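You operate a simulated robot arm through the tools that you are given. There is no shell and no other tool.

You are at the controls of a simulated robot arm. One attempt, no reset.

Task
Set the controls near the shelf under the planning bench. At the end: the yellow knob is turned to 7; the purple knob is turned to 5; the grey knob is turned to 2; the green knob is turned to 5; whatever was shut is shut again. Leave all else as you found it, and nothing knocked over.

Only the result counts: the job must be done as asked and must still hold three seconds after the hand-in. Knocking over, shifting, dropping, spilling or breaking anything else fails it.

Robot
A 7-joint arm with a two-finger parallel gripper, fixed in place. Base frame: the origin is at the foot of the arm, x ahead of it, y to its left, z up. Readings come in m, rad, newtons and seconds.
With the tool pointing down near the work surface it reaches from about 0.38 to 0.88 m from the base axis. Its first joint turns from -2.496 to 2.496 rad. Payload 3 kg.
The TCP is the grasp point between the finger pads, 0.03 m short of the fingertips. In the tool frame z runs along the fingers and y along their closing line. Largest opening 0.094 m; finger width 0.028, thickness 0.01; the body of the gripper, 0.05 by 0.096 m, starts 0.055 m behind the TCP.
Orientation is that of the tool frame in the base frame, as a unit quaternion [x, y, z, w]. With the fingers straight down and closing along the base's y, the tool's x points along the base's -x, its y along +y and its z along -z.

Tools
- The arm moves only by the tool servo_tool. Its argument "motion" is a list of rows, each an object (a shift or turn left out is 0, a gripper value left out holds the last) with "linear": the shift along the base's x, y, z in m, a list of three; "delta_rot": the turn, a rotation vector about the base's x, y, z in rad, a list of three; "grip": the closure, from 0 (fully open) to 1 (shut). In form: [{"linear": [x, y, z], "delta_rot": [wx, wy, wz], "grip": grip}, ...]. A call has 1 to 20 rows; each row shifts and turns the commanded pose from where the row before left it. Rows are played at 5 a second. More than 0.05 m and 0.15 rad between two rows, or a gripper value outside its range, and nothing of the call is played. Where a pose cannot be reached the arm comes as near as it can. A force on the tool above 40 N (or 10 N above the force at the start of the call, whichever is more), or a blocked arm, ends the call early, and 0.2 s more pass. The fingers move at their own pace (about 0.072 m/s each) and stop on an object; they squeeze with about 26 N. The grip force told is the motor's: it shows also when the fingers shut on nothing. Time passes only in rows, and 0.2 s behind the last, so rows that do not move let the fingers close. It gives the time, the measured TCP pose, the force on the tool (base axes), the opening and the grip force at its end, in the units of the frame above (readings bear some noise), with the torque about the TCP (base axes, N m) and any sound that the robot's microphone picked up, and new pictures: "views" is both (left out), scene, wrist or none.
- Cameras (640 x 400 px; columns grow to the right, rows downward): "scene" is fixed at [0.0488, 0.6484, 1.5033]; the picture's right is [-0.24, -0.97, 0.00], its down [-0.83, 0.21, -0.52] and it looks along [0.50, -0.13, -0.85] (base axes); focal length 340 px, centre (320, 200). "wrist" rides on the gripper at [0.076, 0.014, -0.102] in the tool frame; the picture's right is [-0.18, 0.98, 0.00], its down [-0.75, -0.14, -0.64] and it looks along [-0.63, -0.12, 0.77] (tool axes); focal length 243 px, centre (320, 200).
- pixel_to_xyz(camera, pixels): for up to 12 pixels [column, row] of the newest picture of that camera ("zoom" is the newest enlarged one), the place [x, y, z] in the base frame of the surface seen there, good to about 0.003 m. The clock stands still meanwhile.
- inspect(camera, box): a new picture of the part [left, top, right, bottom] of that camera's present view, enlarged. The clock stands still meanwhile.
- finish_job(): hands the job in; it is judged then, once.

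Leave the gripper open and the arm clear of the work at the hand-in unless told otherwise.

The tools are called after "Emit:" as name(argument=value, ...) on one line, values as JSON. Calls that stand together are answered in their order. servo_tool: Moves the arm, as the interface text tells. Its arguments: {"type":"object","properties":{"motion":{"type":"array","items":{"type":"object","properties":{"linear":{"type":"array","items":{"type":"number"}},"delta_rot":{"type":"array","items":{"type":"number"}},"grip":{"type":"number"}}}},"views":{"type":"string","enum":["both","scene","wrist","none"]}},"required":["motion"]} The other tools are called the same way: pixel_to_xyz (camera, pixels) gives the place of the surface under pixels of a picture; inspect (camera, box) takes an enlarged picture of a part of a camera's view; finish_job () hands the job in.

At the start:

```text
time_s: 0.0
ee_pos: [0.2208, 0.463, 1.1703]
tool_rot: [0.0, 1.0, 0.0, 0.0]
force: [0.3, 0.1, -0.3]
ft_torque: [-0.03, 0.0, -0.04]
opening: 0.094
grasp_force: 0.0
```

scene: 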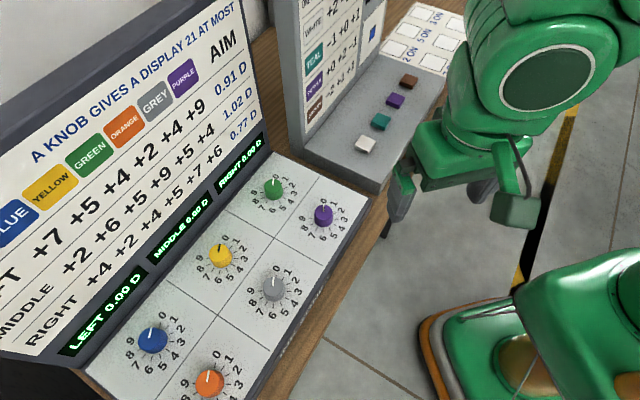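
wrist: 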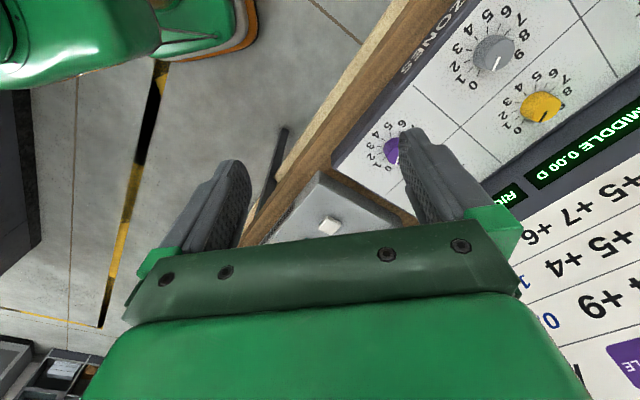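

I see a sloping panel on the left with six knobs (blue, orange, yellow, grey, green, purple), a board above them, and a second panel with buttons. I'll look closer before moving anything.

Emit:
inspect(camera="scene", box=[180, 140, 380, 320])

Emit:
inspect(camera="scene", box=[0, 0, 280, 200])

Emit:
inspect(camera="scene", box=[280, 0, 480, 180])

Emit:
inspect(camera="scene", box=[60, 260, 320, 400])

Emit:
inspect(camera="wrist", box=[320, 0, 640, 200])

```text
2.22 times, centred on (280, 230) of scene
```

zoom: 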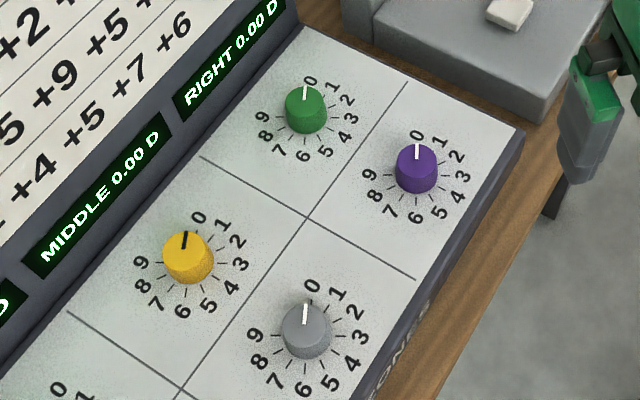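

```text
2.00 times, centred on (140, 100) of scene
```

zoom: 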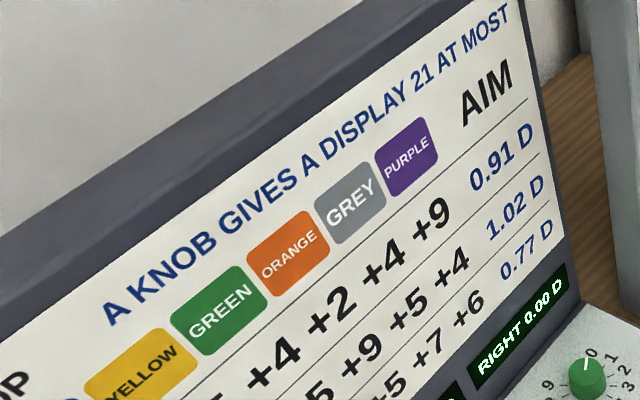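

```text
2.22 times, centred on (380, 90) of scene
```

zoom: 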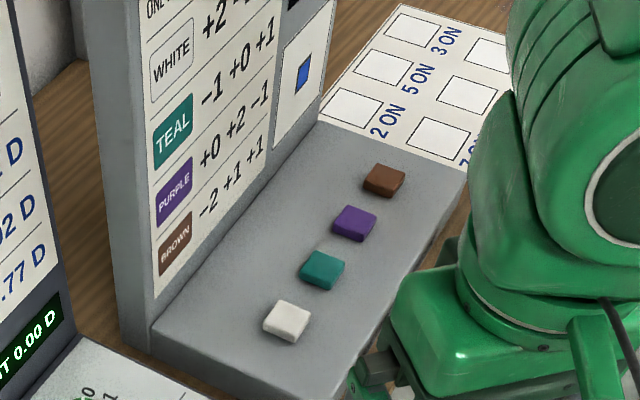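

```text
2.46 times, centred on (190, 330) of scene
```

zoom: 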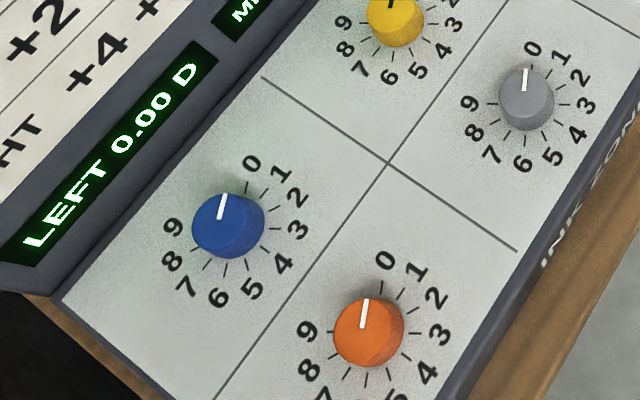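

```text
2.00 times, centred on (480, 100) of wrist
```

zoom: 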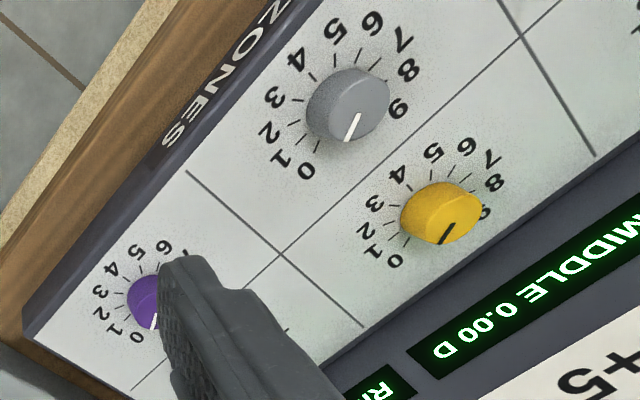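

The panel is marked "INK ZONES", and all knobs read about 0. I'll measure the positions of the knobs, panel and surroundings next.

Emit:
pixel_to_xyz(camera="scene", pixels=[[220, 255], [273, 188], [323, 214], [273, 288], [152, 340], [209, 382], [250, 215], [300, 250], [365, 145], [400, 330], [335, 290], [420, 20]])

Emit:
inspect(camera="wrist", box=[0, 200, 200, 400])

Emit:
pixel_to_xyz(camera="wrist", pixels=[[60, 380], [20, 200], [300, 140], [60, 200], [320, 225], [375, 150], [10, 350], [110, 330]])

```text
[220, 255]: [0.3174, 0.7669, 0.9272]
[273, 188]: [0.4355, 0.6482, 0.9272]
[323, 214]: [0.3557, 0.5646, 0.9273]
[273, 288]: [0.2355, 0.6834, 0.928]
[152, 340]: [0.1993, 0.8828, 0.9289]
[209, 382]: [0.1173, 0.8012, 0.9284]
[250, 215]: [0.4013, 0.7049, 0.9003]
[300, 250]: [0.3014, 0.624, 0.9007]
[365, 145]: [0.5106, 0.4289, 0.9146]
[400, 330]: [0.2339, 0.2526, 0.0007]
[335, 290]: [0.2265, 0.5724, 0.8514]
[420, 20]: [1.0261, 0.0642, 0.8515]
```

```text
2.00 times, centred on (100, 300) of wrist
```

zoom: 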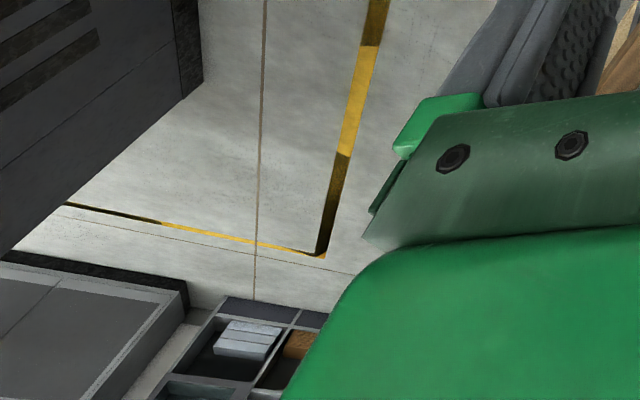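

```text
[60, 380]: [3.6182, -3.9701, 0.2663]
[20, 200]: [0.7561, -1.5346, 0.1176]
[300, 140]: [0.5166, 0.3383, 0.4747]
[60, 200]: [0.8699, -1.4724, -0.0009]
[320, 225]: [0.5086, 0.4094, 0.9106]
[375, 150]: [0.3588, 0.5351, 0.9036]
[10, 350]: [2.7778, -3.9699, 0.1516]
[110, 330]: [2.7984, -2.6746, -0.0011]
```

The panel top is level at z≈0.9005, and the knob tops are at about 0.9275. Before bringing the gripper near, I'll measure the display board behind the knobs, the panel edges and the neighbouring button box.

Emit:
pixel_to_xyz(camera="scene", pixels=[[180, 235], [240, 165], [105, 315], [205, 15], [235, 5], [268, 145], [278, 155], [365, 195], [100, 370], [298, 120], [385, 180], [20, 120]])

Emit:
inspect(camera="scene", box=[180, 210, 260, 290])

Emit:
inspect(camera="scene", box=[235, 155, 315, 225])

```text
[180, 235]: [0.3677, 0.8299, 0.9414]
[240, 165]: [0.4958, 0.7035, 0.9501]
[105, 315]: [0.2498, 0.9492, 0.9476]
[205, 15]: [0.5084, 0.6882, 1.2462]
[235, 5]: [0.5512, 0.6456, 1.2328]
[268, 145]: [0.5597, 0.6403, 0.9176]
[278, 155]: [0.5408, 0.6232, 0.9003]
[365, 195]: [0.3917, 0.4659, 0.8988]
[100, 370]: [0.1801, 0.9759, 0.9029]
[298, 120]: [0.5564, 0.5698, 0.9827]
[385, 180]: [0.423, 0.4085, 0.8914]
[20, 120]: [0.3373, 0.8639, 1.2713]
```

```text
5.00 times, centred on (220, 250) of scene
```

zoom: 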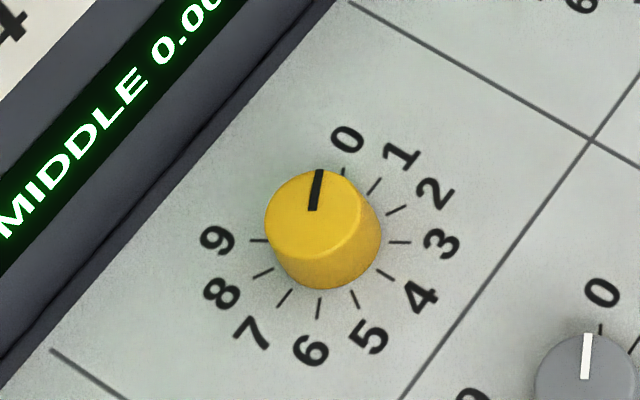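

```text
5.71 times, centred on (275, 190) of scene
```

zoom: 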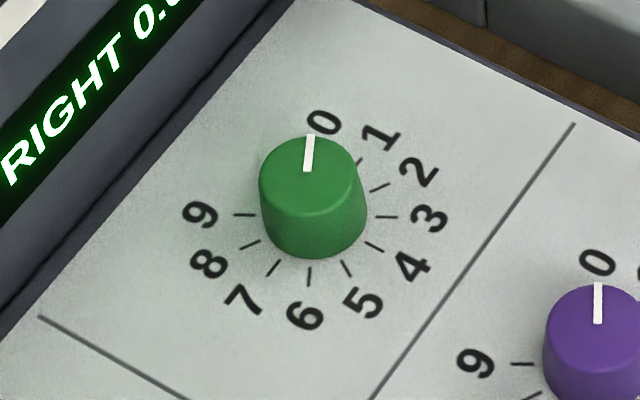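

The board face is a vertical plane at x+y≈1.197, about 0.08 m behind the green and yellow knobs, so the panel is turned 45°. I'll measure the green dial's ticks in the newest zoom to work out the angle per number.

Emit:
pixel_to_xyz(camera="zoom", pixels=[[358, 162], [380, 187], [386, 217], [374, 247], [347, 269], [310, 276], [272, 268], [249, 244], [243, 214], [309, 137], [306, 168], [323, 122]])

```text
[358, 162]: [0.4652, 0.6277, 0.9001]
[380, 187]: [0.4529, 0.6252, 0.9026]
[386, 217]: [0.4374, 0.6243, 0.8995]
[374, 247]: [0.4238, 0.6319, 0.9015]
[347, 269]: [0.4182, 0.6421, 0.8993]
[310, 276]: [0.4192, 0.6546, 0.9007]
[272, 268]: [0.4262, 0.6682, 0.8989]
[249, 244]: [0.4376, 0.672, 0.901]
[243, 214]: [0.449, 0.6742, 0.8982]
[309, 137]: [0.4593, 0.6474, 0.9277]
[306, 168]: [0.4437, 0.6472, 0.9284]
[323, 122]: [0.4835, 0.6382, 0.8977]
```

Projecting the zoom pixels onto the panel plane gives a dial with 30° per number, clockwise as seen from above. The 0 is at about -15° from base x, and the pointers sit on 0. Next, still in free space, I'll turn the tool to find how much yaw the wrist has and look around on the way.

Emit:
servo_tool(motion=[{"delta_rot": [0, 0, -0.15]}, {"delta_rot": [0, 0, -0.15]}, {"delta_rot": [0, 0, -0.15]}, {"delta_rot": [0, 0, -0.15]}, {"delta_rot": [0, 0, -0.15]}, {"delta_rot": [0, 0, -0.15]}, {"delta_rot": [0, 0, -0.15]}, {"delta_rot": [0, 0, -0.15]}, {"delta_rot": [0, 0, -0.15]}, {"delta_rot": [0, 0, -0.15]}, {}], views="both")

```text
time_s: 2.4
ee_pos: [0.2392, 0.4786, 1.2001]
tool_rot: [0.688, 0.712, -0.022, -0.139]
force: [-1.2, 0.5, -0.9]
ft_torque: [0.01, -0.05, -0.01]
opening: 0.0942
grasp_force: 0.0
stopped in row 11: the arm was blocked; the commanded pose is now the measured one
```

scene: 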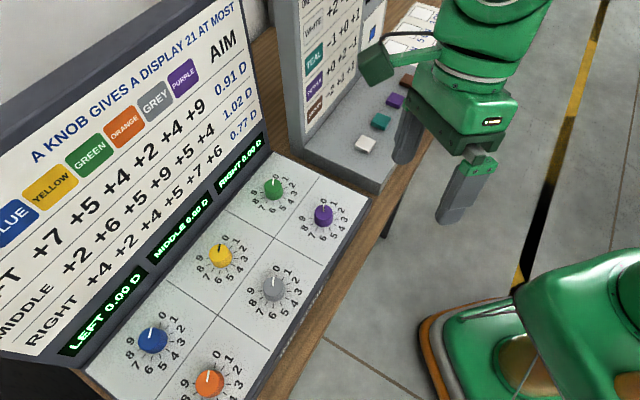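
wrist: 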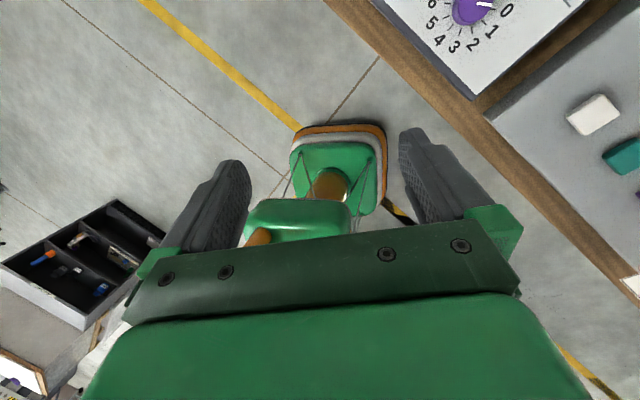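

The wrist hit a joint limit at about -1.3 rad of yaw and tilted a little. All the room lies the other way. I'll turn back +0.6, straighten the tilt, then keep turning positive (to about +1.7) to check that range.

Emit:
servo_tool(motion=[{"delta_rot": [0, 0, 0.15]}, {"delta_rot": [0, 0, 0.15]}, {"delta_rot": [0, 0, 0.15]}, {"delta_rot": [0, 0, 0.15]}, {"delta_rot": [-0.0015, -0.141, 0]}, {"delta_rot": [-0.0015, -0.141, 0]}, {"delta_rot": [0, 0, 0.15]}, {"delta_rot": [0, 0, 0.15]}, {"delta_rot": [0, 0, 0.15]}, {"delta_rot": [0, 0, 0.15]}, {"delta_rot": [0, 0, 0.15]}, {"delta_rot": [0, 0, 0.15]}, {"delta_rot": [0, 0, 0.15]}, {}], views="both")

```text
time_s: 5.6
ee_pos: [0.2471, 0.4816, 1.162]
tool_rot: [-0.055, 0.998, -0.026, -0.022]
force: [0.6, 0.1, 0.5]
ft_torque: [0.0, -0.02, 0.02]
opening: 0.094
grasp_force: 0.0
stopped in row 14: the arm was blocked; the commanded pose is now the measured one
```

scene: 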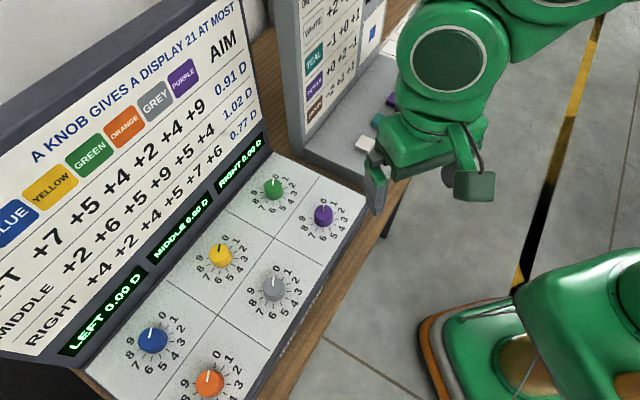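
wrist: 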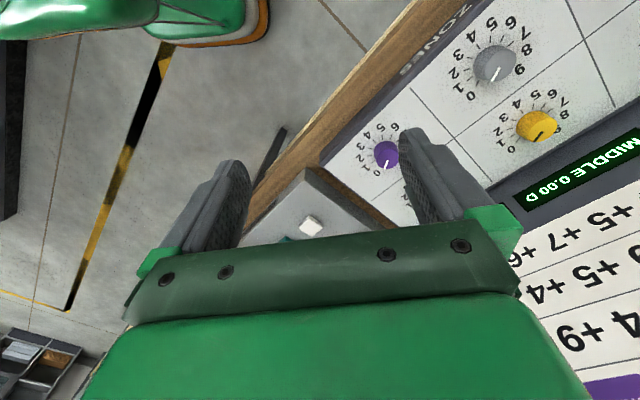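

The arm was only blocked because that close, high pose sits near a joint limit. It is now almost straight at yaw +0.11. I'll straighten fully and move to a lower spot in front of the panel, turning the camera side away from the board.

Emit:
servo_tool(motion=[{"linear": [0.01, 0.004, -0.03], "delta_rot": [0.054, -0.041, 0]}, {"linear": [0.011, 0.004, -0.02], "delta_rot": [0, 0, 0.135]}, {"linear": [0.011, 0.004, -0.012], "delta_rot": [0, 0, 0.135]}, {"linear": [0.011, 0.004, -0.01], "delta_rot": [0, 0, 0.135]}, {"linear": [0.01, 0.002, -0.01], "delta_rot": [0, 0, 0.135]}, {"delta_rot": [0, 0, 0.135]}, {}], views="both")

```text
time_s: 7.2
ee_pos: [0.2995, 0.4998, 1.0847]
tool_rot: [-0.382, 0.924, 0.005, -0.002]
force: [1.0, -1.0, 0.4]
ft_torque: [0.03, -0.03, -0.04]
opening: 0.094
grasp_force: 0.1
```

scene: 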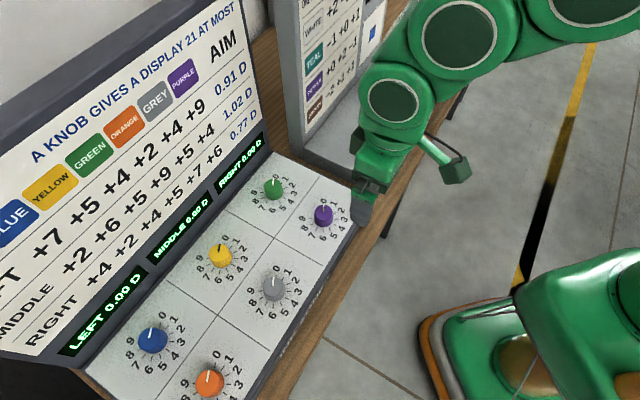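
wrist: 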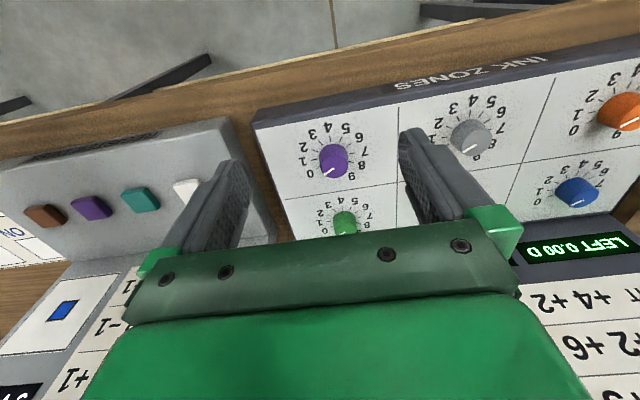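

The tool is now straight at yaw +0.785. By the panel grid I place the knob centres at:
- purple (0.359, 0.563)
- green (0.443, 0.647)
- yellow (0.3225, 0.768)
- grey (0.238, 0.683)

I'll hover above the purple knob with the yaw wound to about +2.0, leaving room for a 150° clockwise turn.

Emit:
servo_tool(motion=[{"linear": [0.0066, 0.007, -0.0094], "delta_rot": [0, 0, 0.134]}, {"linear": [0.0066, 0.007, -0.0094], "delta_rot": [0, 0, 0.134]}, {"linear": [0.0066, 0.007, -0.0094], "delta_rot": [0, 0, 0.134]}, {"linear": [0.0066, 0.007, -0.0094], "delta_rot": [0, 0, 0.134]}, {"linear": [0.0066, 0.007, -0.0094], "delta_rot": [0, 0, 0.134]}, {"linear": [0.0066, 0.007, -0.0094], "delta_rot": [0, 0, 0.134]}, {"linear": [0.0066, 0.007, -0.0094], "delta_rot": [0, 0, 0.134]}, {"linear": [0.0066, 0.007, -0.0094], "delta_rot": [0, 0, 0.134]}, {"linear": [0.0063, 0.0072, -0.0094], "delta_rot": [0, 0, 0.134]}, {}, {}], views="both")

```text
time_s: 9.6
ee_pos: [0.3604, 0.5628, 1.0005]
tool_rot: [0.838, -0.545, -0.002, 0.004]
force: [0.1, 0.9, 0.2]
ft_torque: [0.01, -0.02, 0.0]
opening: 0.0941
grasp_force: 0.2
```

scene: 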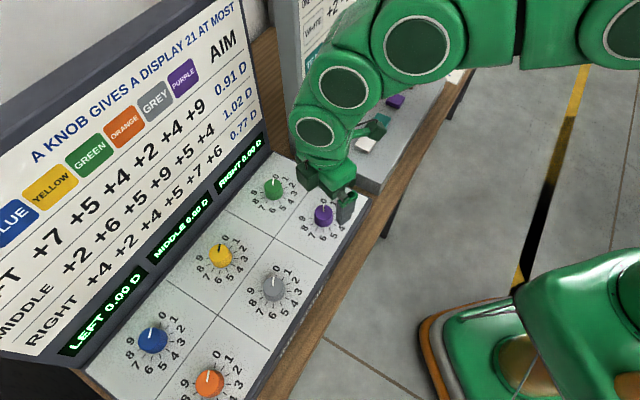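
wrist: 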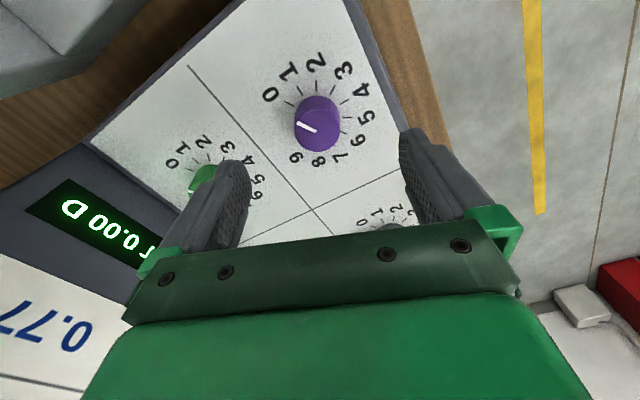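

The tool is right over the purple knob, at (0.3604, 0.5628) with yaw 1.99. By the camera geometry a centred knob top should appear near (320,130). I'll zoom in to check the centring and the pointer.

Emit:
inspect(camera="wrist", box=[240, 40, 400, 200])

Emit:
pixel_to_xyz(camera="wrist", pixels=[[317, 118], [310, 118], [324, 118], [317, 110], [317, 126], [312, 112], [322, 124], [312, 124], [322, 112]])

```text
2.50 times, centred on (320, 120) of wrist
```

zoom: 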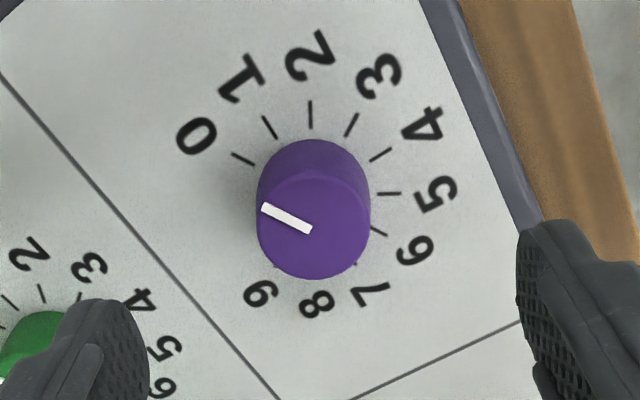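

```text
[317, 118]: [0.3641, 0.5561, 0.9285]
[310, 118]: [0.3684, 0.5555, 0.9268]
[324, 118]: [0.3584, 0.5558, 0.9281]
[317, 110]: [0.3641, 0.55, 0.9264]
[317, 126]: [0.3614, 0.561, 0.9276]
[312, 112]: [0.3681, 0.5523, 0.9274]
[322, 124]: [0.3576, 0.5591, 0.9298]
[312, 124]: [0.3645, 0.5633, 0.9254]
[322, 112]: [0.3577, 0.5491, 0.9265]
```

The knob top's centre is at about (317.4,130.2) in the wrist view, about 2 mm off. I'll shift +1 mm in x, go down to TCP z≈0.936 (tips about 5 mm above the panel), and check before closing.

Emit:
servo_tool(motion=[{"linear": [0.001, 0.0003, -0.016]}, {"linear": [0, 0, -0.016]}, {"linear": [0, 0, -0.016]}, {"linear": [0, 0, -0.0165]}, {}, {}], views="both")

```text
time_s: 11.0
ee_pos: [0.361, 0.5648, 0.9362]
tool_rot: [0.839, -0.544, -0.002, 0.004]
force: [-0.2, -0.8, 0.6]
ft_torque: [0.01, 0.0, -0.04]
opening: 0.0942
grasp_force: 0.1
```

scene: 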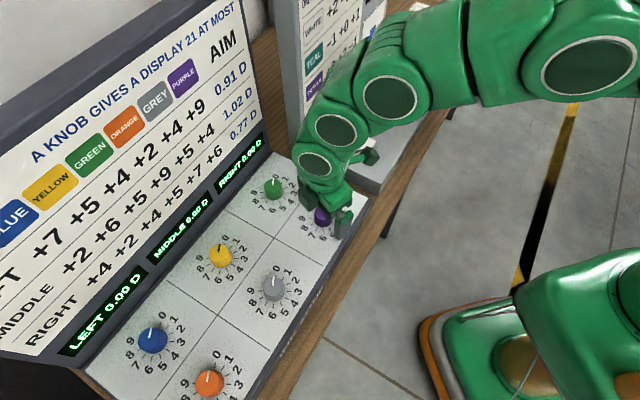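
wrist: 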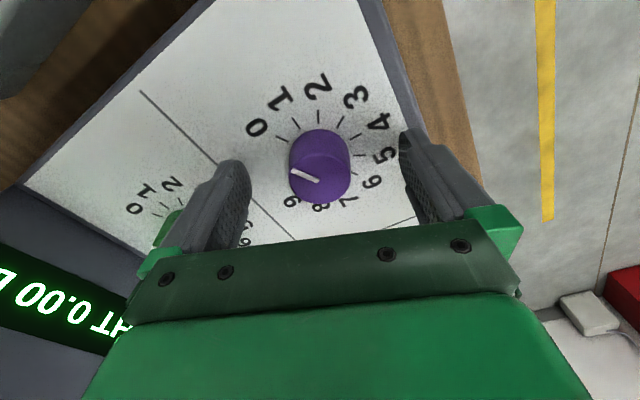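

The tips are down on either side of the purple knob with no contact force. Now I'll close on it.

Emit:
servo_tool(motion=[{"grip": 1}, {"grip": 1}, {"grip": 1}, {"grip": 1}], views="wrist")

```text
time_s: 12.0
ee_pos: [0.361, 0.5644, 0.9365]
tool_rot: [0.839, -0.544, -0.002, 0.005]
force: [10.7, 6.5, -4.4]
ft_torque: [0.08, -0.32, -0.02]
opening: 0.0368
grasp_force: 44.9
```

wrist: 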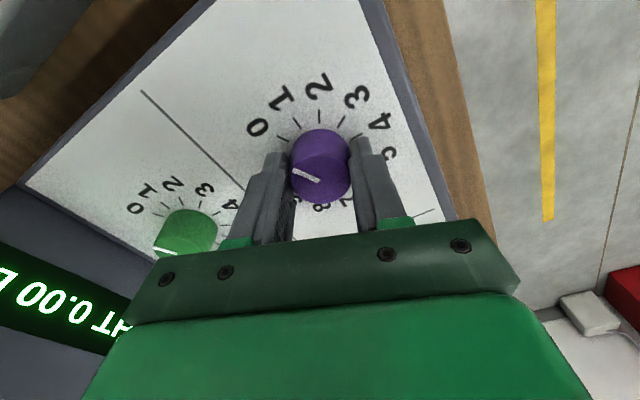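

I've gripped the knob at opening 0.0368. It pushes the tool with about 12 N along (+x,+y), so my centre is slightly off. I'll ease 1.5 mm that way and read again.

Emit:
servo_tool(motion=[{"linear": [0.0014, 0.0007, 0]}, {}, {}], views="none")

```text
time_s: 12.8
ee_pos: [0.3625, 0.5649, 0.9368]
tool_rot: [0.839, -0.545, -0.003, 0.006]
force: [-9.7, -6.0, 5.0]
ft_torque: [-0.3, 0.3, -0.04]
opening: 0.0368
grasp_force: 45.2
```

That overshot by about the same amount (force reversed), so half is right. I'll go back 0.7 mm and make the first part of the clockwise turn, -0.52 rad (one number), then read again.

Emit:
servo_tool(motion=[{"linear": [-0.0007, -0.00035, 0]}, {"delta_rot": [0, 0, -0.1309]}, {"delta_rot": [0, 0, -0.1309]}, {"delta_rot": [0, 0, -0.1309]}, {"delta_rot": [0, 0, -0.1309]}, {}], views="both")

```text
time_s: 14.2
ee_pos: [0.36, 0.5646, 0.935]
tool_rot: [-0.669, 0.744, 0.004, -0.005]
force: [-16.7, -6.9, 7.7]
ft_torque: [-0.76, 0.71, 0.01]
opening: 0.0369
grasp_force: 45.0
```

scene: 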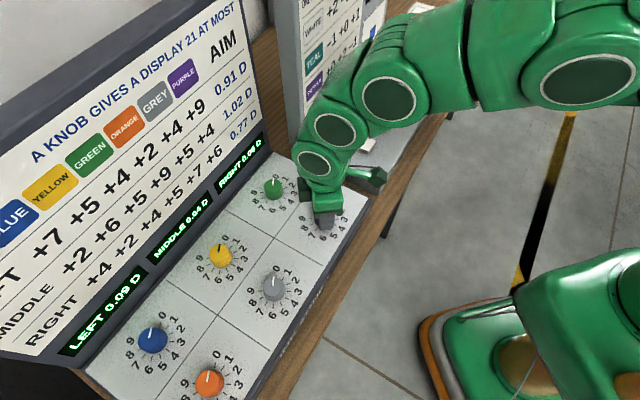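
wrist: 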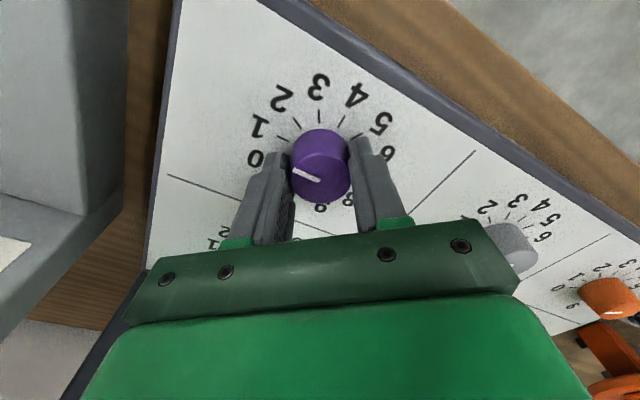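

The displays now read LEFT 0.09, MIDDLE 0.04, RIGHT 0.06. That matches purple = 1 exactly (+9, +4, +6 hundredths), so they give me a readout. The force is about 17 N toward -x, so I'll shift 1 mm that way and turn one more number.

Emit:
servo_tool(motion=[{"linear": [-0.0009, -0.0003, 0]}, {"delta_rot": [0, 0, -0.1309]}, {"delta_rot": [0, 0, -0.1309]}, {"delta_rot": [0, 0, -0.1309]}, {"delta_rot": [0, 0, -0.1309]}, {}], views="scene")

```text
time_s: 15.6
ee_pos: [0.3603, 0.5635, 0.9363]
tool_rot: [-0.453, 0.891, 0.006, -0.002]
force: [-11.5, 11.1, 0.1]
ft_torque: [0.2, 0.36, 0.04]
opening: 0.0371
grasp_force: 45.1
```

scene: 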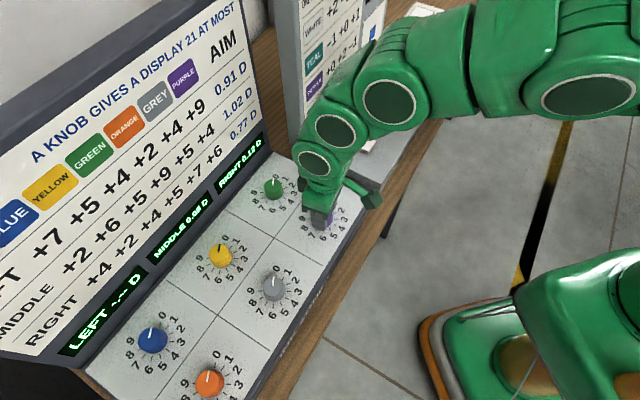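

The LEFT display looks different now, so I'll zoom in on the displays.

Emit:
inspect(camera="scene", box=[50, 130, 280, 370])

Emit:
inspect(camera="scene", box=[60, 270, 150, 360])

Emit:
inspect(camera="scene", box=[140, 130, 270, 260])

```text
1.67 times, centred on (165, 250) of scene
```

zoom: 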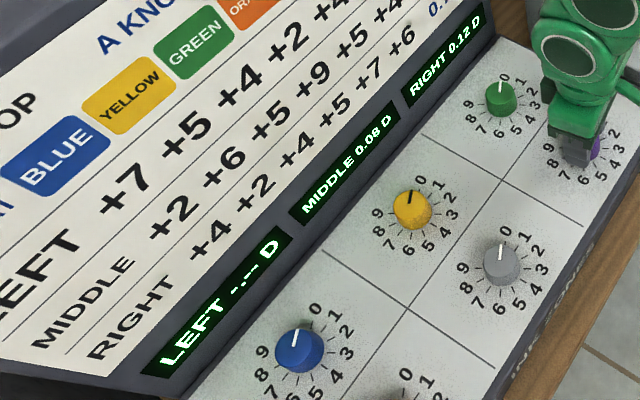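

```text
4.44 times, centred on (105, 315) of scene
```

zoom: 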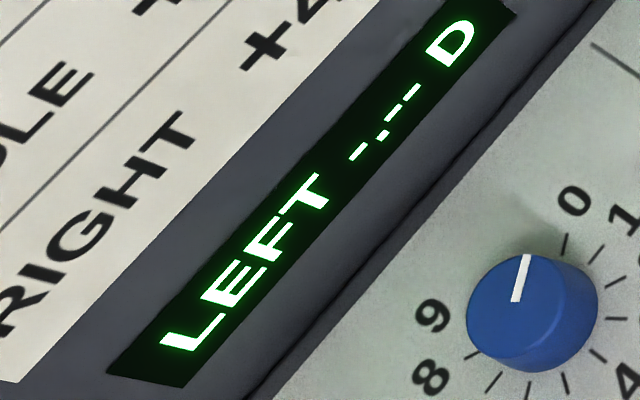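

```text
3.08 times, centred on (205, 195) of scene
```

zoom: 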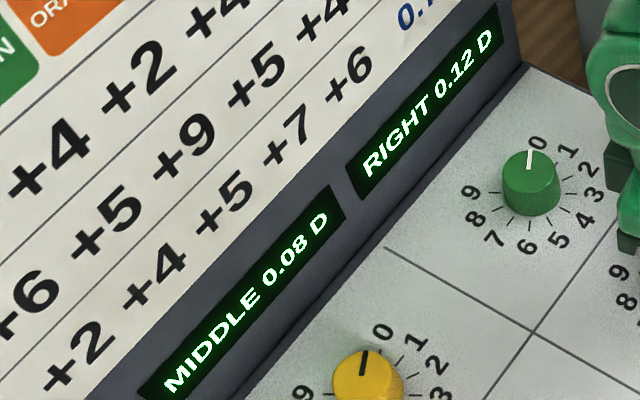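

LEFT shows "-.--" now, but MIDDLE 0.08 and RIGHT 0.12 confirm purple = 2. I'll follow the force again (0.9 mm along the closing line) and turn on to 3.

Emit:
servo_tool(motion=[{"linear": [-0.0007, 0.0006, 0]}, {"delta_rot": [0, 0, -0.1309]}, {"delta_rot": [0, 0, -0.1309]}, {"delta_rot": [0, 0, -0.1309]}, {"delta_rot": [0, 0, -0.1309]}, {}], views="scene")

```text
time_s: 17.0
ee_pos: [0.3598, 0.5651, 0.9346]
tool_rot: [-0.207, 0.978, 0.004, -0.003]
force: [-0.8, 12.7, -9.6]
ft_torque: [0.46, -0.13, 0.0]
opening: 0.0366
grasp_force: 44.9
```

scene: 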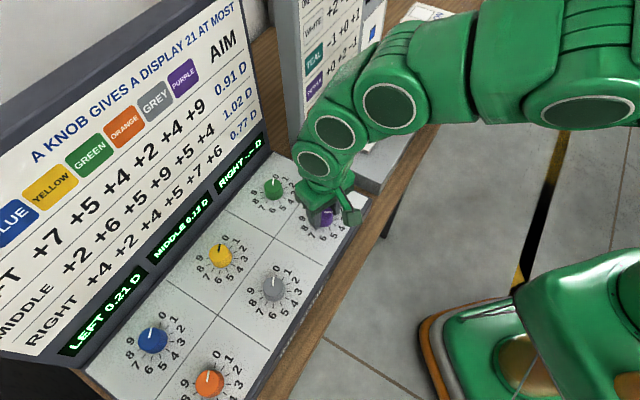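

LEFT now reads 0.21 (its cap) and RIGHT is momentarily "-.--", so the displays drop out now and then. I'll follow the force a little and turn to 4.

Emit:
servo_tool(motion=[{"linear": [-0.0002, 0.0006, 0]}, {"delta_rot": [0, 0, -0.1309]}, {"delta_rot": [0, 0, -0.1309]}, {"delta_rot": [0, 0, -0.1309]}, {"delta_rot": [0, 0, -0.1309]}, {}], views="scene")

```text
time_s: 18.4
ee_pos: [0.3584, 0.5653, 0.9352]
tool_rot: [0.053, 0.999, 0.006, -0.001]
force: [-8.8, 7.8, -9.6]
ft_torque: [0.22, 0.03, -0.01]
opening: 0.0365
grasp_force: 44.7
```

scene: 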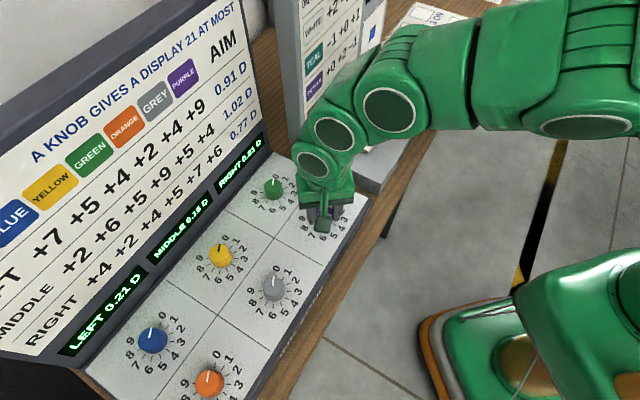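

MIDDLE now reads about 0.16, so purple = 4. One more number to go.

Emit:
servo_tool(motion=[{"linear": [-0.0003, 0.0004, 0]}, {"delta_rot": [0, 0, -0.1309]}, {"delta_rot": [0, 0, -0.1309]}, {"delta_rot": [0, 0, -0.1309]}, {"delta_rot": [0, 0, -0.1309]}, {}], views="both")

Emit:
inspect(camera="scene", box=[140, 130, 270, 260])

Emit:
inspect(camera="wrist", box=[240, 100, 400, 260])

```text
time_s: 19.8
ee_pos: [0.3594, 0.5651, 0.9356]
tool_rot: [0.31, 0.951, 0.006, 0.002]
force: [1.6, 19.8, -18.8]
ft_torque: [0.65, -0.06, 0.0]
opening: 0.0367
grasp_force: 45.2
```

scene: 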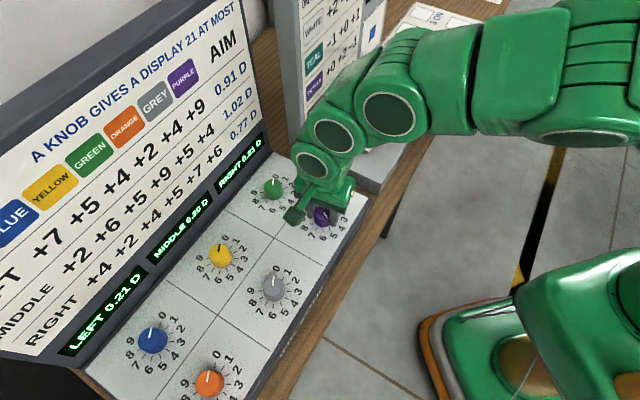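
wrist: 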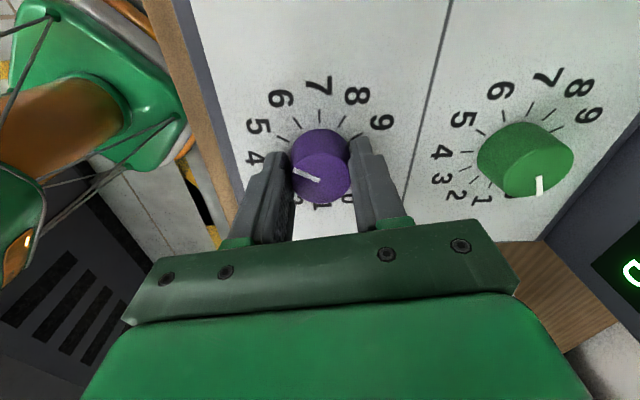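

```text
3.08 times, centred on (205, 195) of scene
```

zoom: 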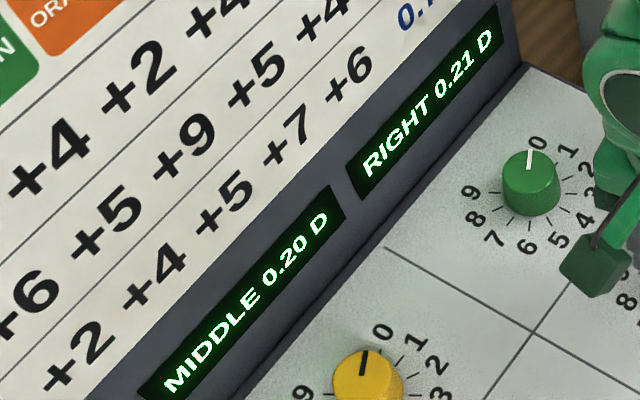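

```text
2.50 times, centred on (320, 180) of wrist
```

zoom: 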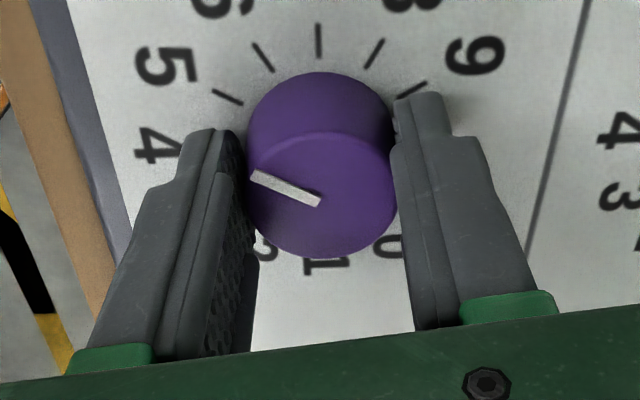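

MIDDLE 0.20 means purple = 5. The force has grown to about 20 N, so I'll relieve it (shift +y 1 mm, z -1 mm), open, then rise straight up to look.

Emit:
servo_tool(motion=[{"linear": [0, 0.0009, -0.0007]}, {}, {"grip": 0}, {"grip": 0}, {"grip": 0}, {}], views="scene")

```text
time_s: 21.2
ee_pos: [0.36, 0.5675, 0.9348]
tool_rot: [0.31, 0.951, 0.006, 0.0]
force: [0.1, -0.2, 0.3]
ft_torque: [0.0, -0.03, 0.01]
opening: 0.094
grasp_force: 0.0
```

scene: 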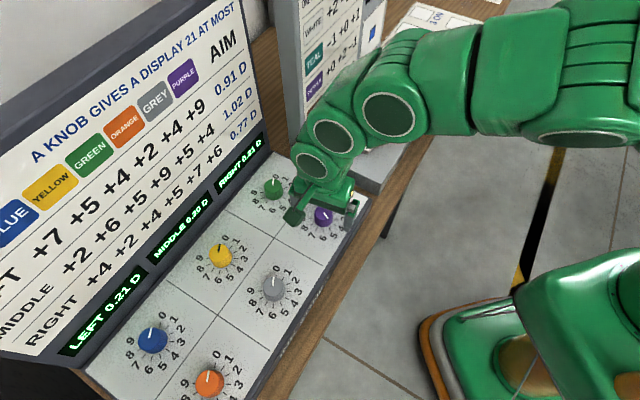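

The purple knob is released, with no force. I'll rise 0.065 m and check the purple pointer.

Emit:
servo_tool(motion=[{"linear": [0, 0, 0.02]}, {"linear": [0, 0, 0.022]}, {"linear": [0, 0, 0.023]}, {}], views="both")

Emit:
inspect(camera="wrist", box=[240, 40, 400, 200])

Emit:
inspect(camera="scene", box=[283, 179, 363, 249])

```text
time_s: 22.2
ee_pos: [0.3586, 0.5658, 1.0015]
tool_rot: [0.309, 0.951, 0.005, 0.002]
force: [0.7, -0.7, 0.1]
ft_torque: [-0.02, -0.04, 0.06]
opening: 0.094
grasp_force: 0.1
```

scene: 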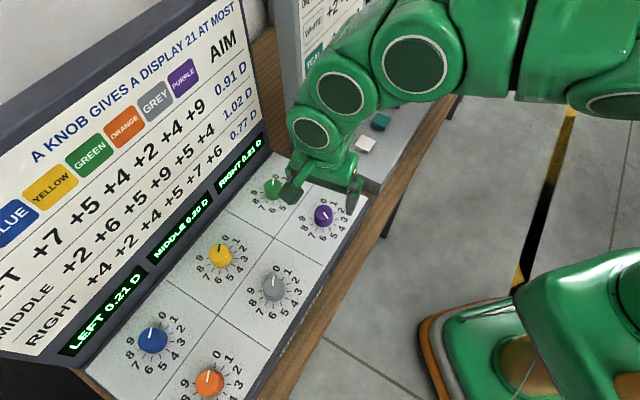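
wrist: 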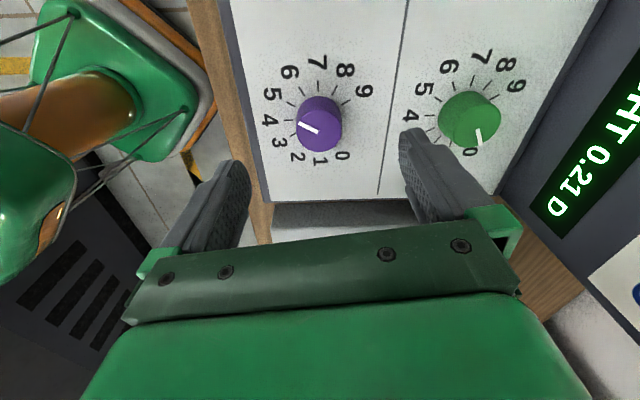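

```text
2.50 times, centred on (320, 120) of wrist
```

zoom: 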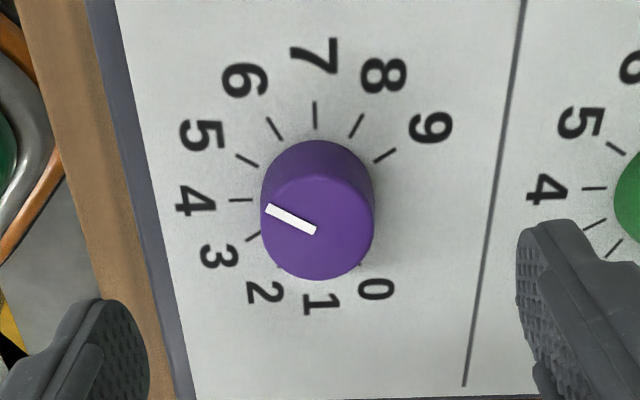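

```text
5.71 times, centred on (323, 214) of scene
```

zoom: 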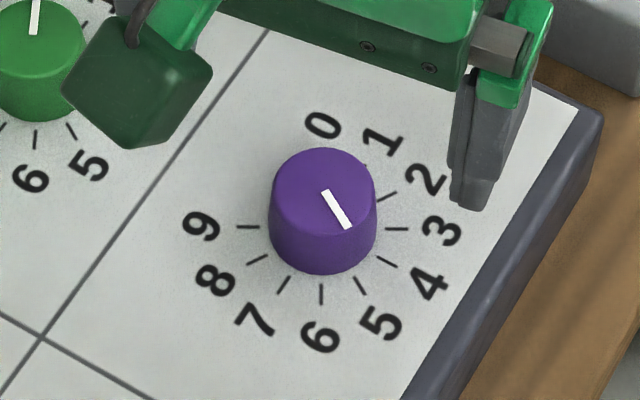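

In the wrist zoom the pointer has the same geometry against the "5" tick as it first had against the "0" tick, so purple is at 5. Next I'll hover over green at about (0.445, 0.651), winding the yaw up to +2.09 with the camera kept on the side away from the board, and removing a 0.6° residual tilt.

Emit:
servo_tool(motion=[{"linear": [0, 0, 0.005], "delta_rot": [-0.0083, 0.0069, 0]}, {"linear": [0.0045, 0.0045, 0], "delta_rot": [0, 0, 0.1434]}, {"linear": [0.0045, 0.0045, 0], "delta_rot": [0, 0, 0.1434]}, {"linear": [0.0045, 0.0045, 0], "delta_rot": [0, 0, 0.1434]}, {"linear": [0.0045, 0.0045, 0], "delta_rot": [0, 0, 0.1434]}, {"linear": [0.0045, 0.0045, 0], "delta_rot": [0, 0, 0.1434]}, {"linear": [0.0045, 0.0045, 0], "delta_rot": [0, 0, 0.1434]}, {"linear": [0.0045, 0.0045, 0], "delta_rot": [0, 0, 0.1434]}, {"linear": [0.0045, 0.0045, 0], "delta_rot": [0, 0, 0.1434]}, {"linear": [0.0045, 0.0045, 0], "delta_rot": [0, 0, 0.1434]}, {"linear": [0.0045, 0.0045, 0], "delta_rot": [0, 0, 0.1434]}, {"linear": [0.0045, 0.0045, 0], "delta_rot": [0, 0, 0.1434]}, {"linear": [0.0045, 0.0045, 0], "delta_rot": [0, 0, 0.1434]}, {"linear": [0.0045, 0.0045, 0], "delta_rot": [0, 0, 0.1434]}, {"delta_rot": [0, 0, 0.1434]}, {"delta_rot": [0, 0, 0.1434]}, {"delta_rot": [0, 0, 0.1434]}, {"delta_rot": [0, 0, 0.1434]}, {"delta_rot": [0, 0, 0.1434]}, {"delta_rot": [0, 0, 0.1434]}], views="both")

```text
time_s: 26.4
ee_pos: [0.4169, 0.6243, 1.0058]
tool_rot: [0.867, -0.498, 0.0, 0.001]
force: [-0.5, 0.4, 0.9]
ft_torque: [-0.01, 0.04, 0.0]
opening: 0.0941
grasp_force: 0.0
```

scene: 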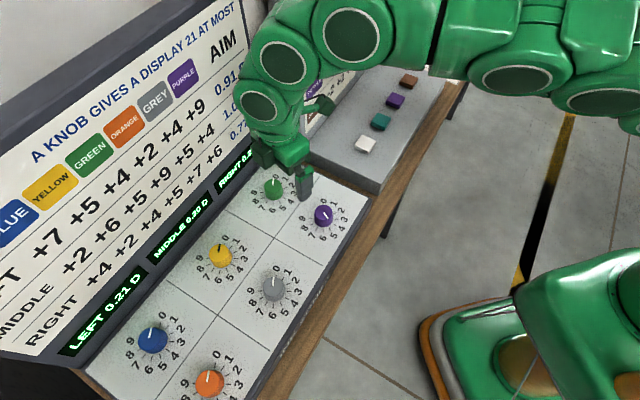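
wrist: 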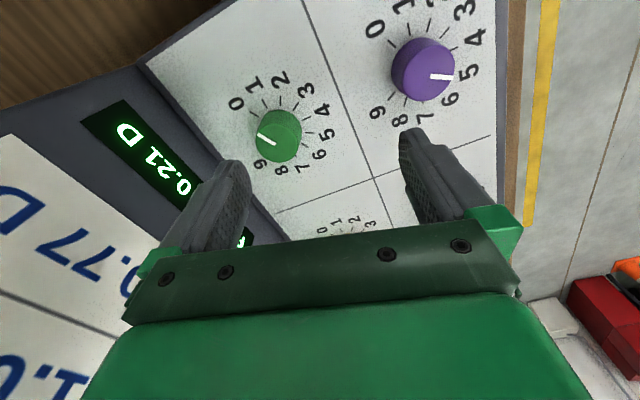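

The tool is still 0.028 m short in x and y. Before closing in, I'll measure the wrist links' outline against the board plane (x+y=1.197).

Emit:
pixel_to_xyz(camera="scene", pixels=[[246, 105], [243, 90], [249, 122], [262, 105], [285, 62], [252, 65], [252, 152], [262, 150], [300, 140], [275, 95], [305, 185], [320, 105]])

Emit:
inspect(camera="scene", box=[220, 20, 380, 220])

```text
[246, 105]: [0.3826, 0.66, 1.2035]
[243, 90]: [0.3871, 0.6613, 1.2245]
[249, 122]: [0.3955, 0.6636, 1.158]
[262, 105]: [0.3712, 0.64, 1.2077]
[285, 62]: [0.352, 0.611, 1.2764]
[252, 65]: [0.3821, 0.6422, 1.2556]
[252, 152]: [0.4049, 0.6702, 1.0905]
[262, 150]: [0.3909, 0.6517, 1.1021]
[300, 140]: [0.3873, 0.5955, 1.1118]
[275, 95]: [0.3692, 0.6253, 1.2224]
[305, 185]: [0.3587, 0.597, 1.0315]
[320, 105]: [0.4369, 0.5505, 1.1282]
```

```text
2.00 times, centred on (300, 120) of scene
```

zoom: 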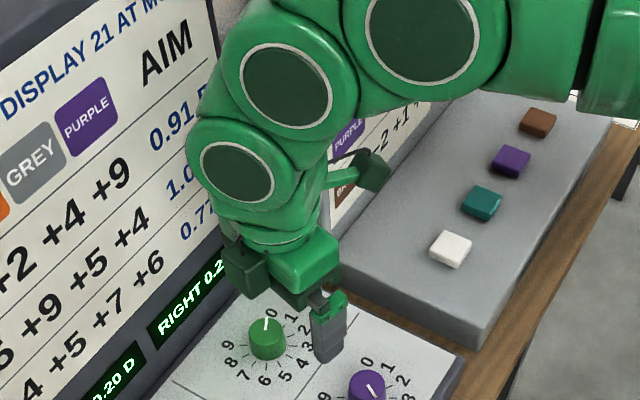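

The visible wrist links stay within about 0.057 m of the tool axis on the board side, and there is about 0.075 m at the green knob. That is enough if I keep the fingers only part open. I'll move over green in small steps with the opening at about 0.06 m.

Emit:
servo_tool(motion=[{"linear": [0.007, 0.0068, 0], "grip": 0.35}, {"linear": [0.007, 0.0068, 0], "grip": 0.35}, {"linear": [0.007, 0.0067, 0]}, {"linear": [0.007, 0.0067, 0]}, {}, {}], views="both")

Emit:
inspect(camera="wrist", box=[240, 40, 400, 200])

Emit:
inspect(camera="scene", box=[200, 20, 360, 220])

```text
time_s: 27.8
ee_pos: [0.4444, 0.6528, 1.0048]
tool_rot: [0.867, -0.498, 0.001, 0.0]
force: [-0.1, 0.9, 0.5]
ft_torque: [-0.01, -0.02, 0.0]
opening: 0.0609
grasp_force: 0.1
```

scene: 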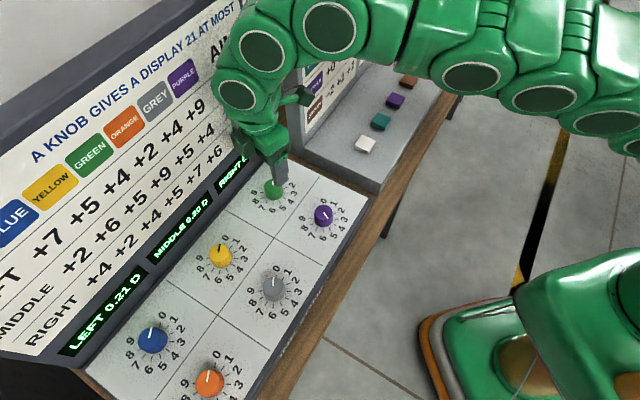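
wrist: 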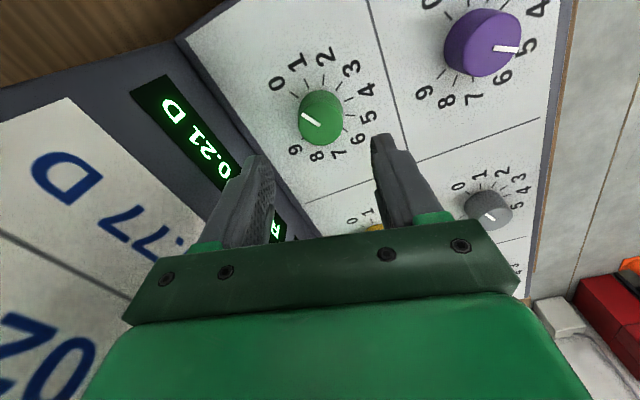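

```text
2.50 times, centred on (320, 120) of wrist
```

zoom: 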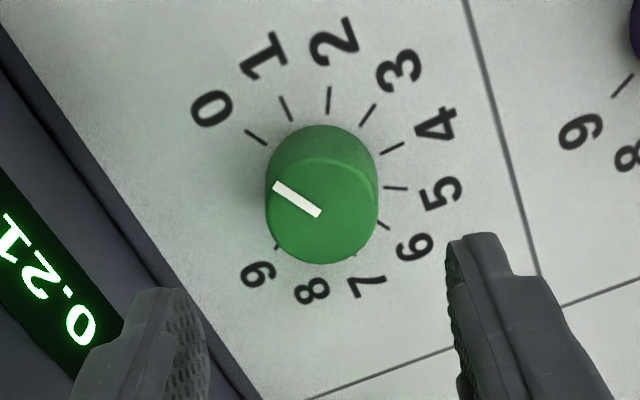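

```text
2.00 times, centred on (280, 120) of scene
```

zoom: 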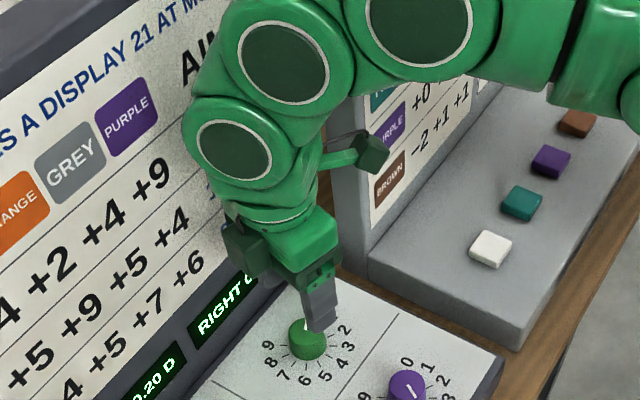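

The green knob's top centre is at about (320.6,124.4) in the wrist view, so the tool is well centred and both boards are clear. I'll go straight down to z≈0.936.

Emit:
servo_tool(motion=[{"linear": [0, 0, -0.017]}, {"linear": [0, 0, -0.017]}, {"linear": [0, 0, -0.017]}, {"linear": [0, 0, -0.0175]}, {}, {}], views="both")

```text
time_s: 29.2
ee_pos: [0.4466, 0.6525, 0.9356]
tool_rot: [0.867, -0.499, 0.001, 0.001]
force: [-0.6, -0.3, 0.0]
ft_torque: [-0.04, 0.0, -0.01]
opening: 0.0609
grasp_force: 0.1
```

scene: 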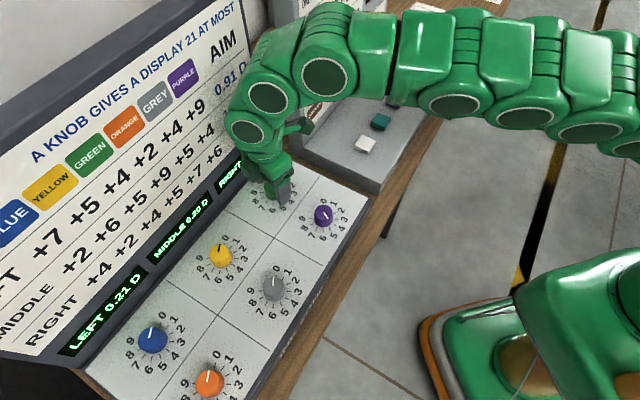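
wrist: 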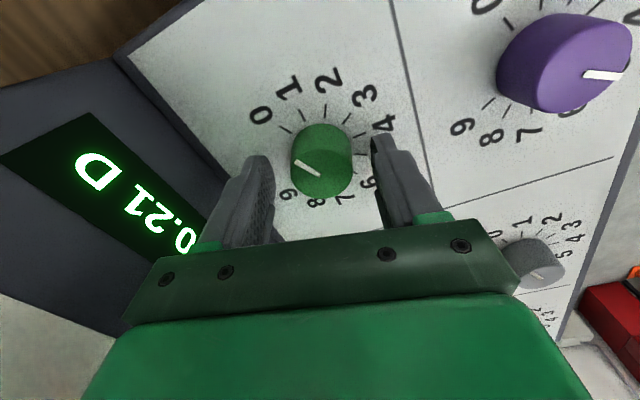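

The fingers straddle the green knob evenly and there's no force. Closing now.

Emit:
servo_tool(motion=[{"grip": 1}, {"grip": 1}, {"grip": 1}], views="none")

```text
time_s: 30.0
ee_pos: [0.4441, 0.6517, 0.9378]
tool_rot: [0.867, -0.498, 0.0, 0.001]
force: [-18.0, -12.1, 5.0]
ft_torque: [-0.52, 0.6, -0.05]
opening: 0.0367
grasp_force: 45.3
```

The knob pushes the tool with 22 N toward -x,-y, so I'll ease 1.3 mm that way and read.

Emit:
servo_tool(motion=[{"linear": [-0.0011, -0.0007, 0]}, {}, {}], views="none")

```text
time_s: 30.8
ee_pos: [0.444, 0.652, 0.9365]
tool_rot: [0.867, -0.498, 0.0, 0.0]
force: [-4.8, 15.3, -8.3]
ft_torque: [0.99, 0.41, -0.01]
opening: 0.0368
grasp_force: 45.4
```

The closing-line force is gone; about 15 N remains along the finger faces. I'll ease slightly that way and turn one number clockwise.

Emit:
servo_tool(motion=[{"linear": [-0.0004, 0.0007, 0]}, {"delta_rot": [0, 0, -0.1309]}, {"delta_rot": [0, 0, -0.1309]}, {"delta_rot": [0, 0, -0.1309]}, {"delta_rot": [0, 0, -0.1309]}, {}], views="scene")

```text
time_s: 32.2
ee_pos: [0.4453, 0.6525, 0.9383]
tool_rot: [-0.707, 0.707, 0.0, 0.0]
force: [19.2, 18.4, 8.3]
ft_torque: [0.33, -0.87, 0.04]
opening: 0.0368
grasp_force: 45.1
```

scene: 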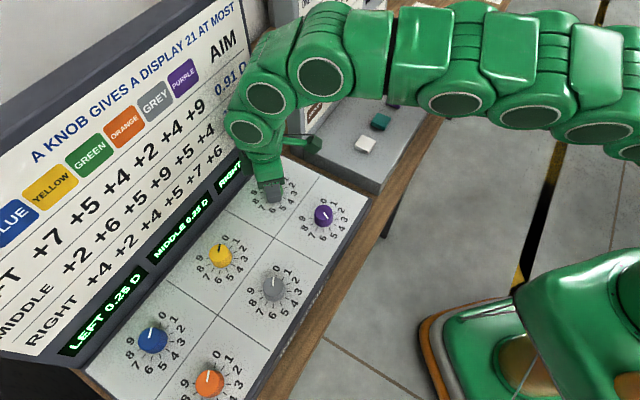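

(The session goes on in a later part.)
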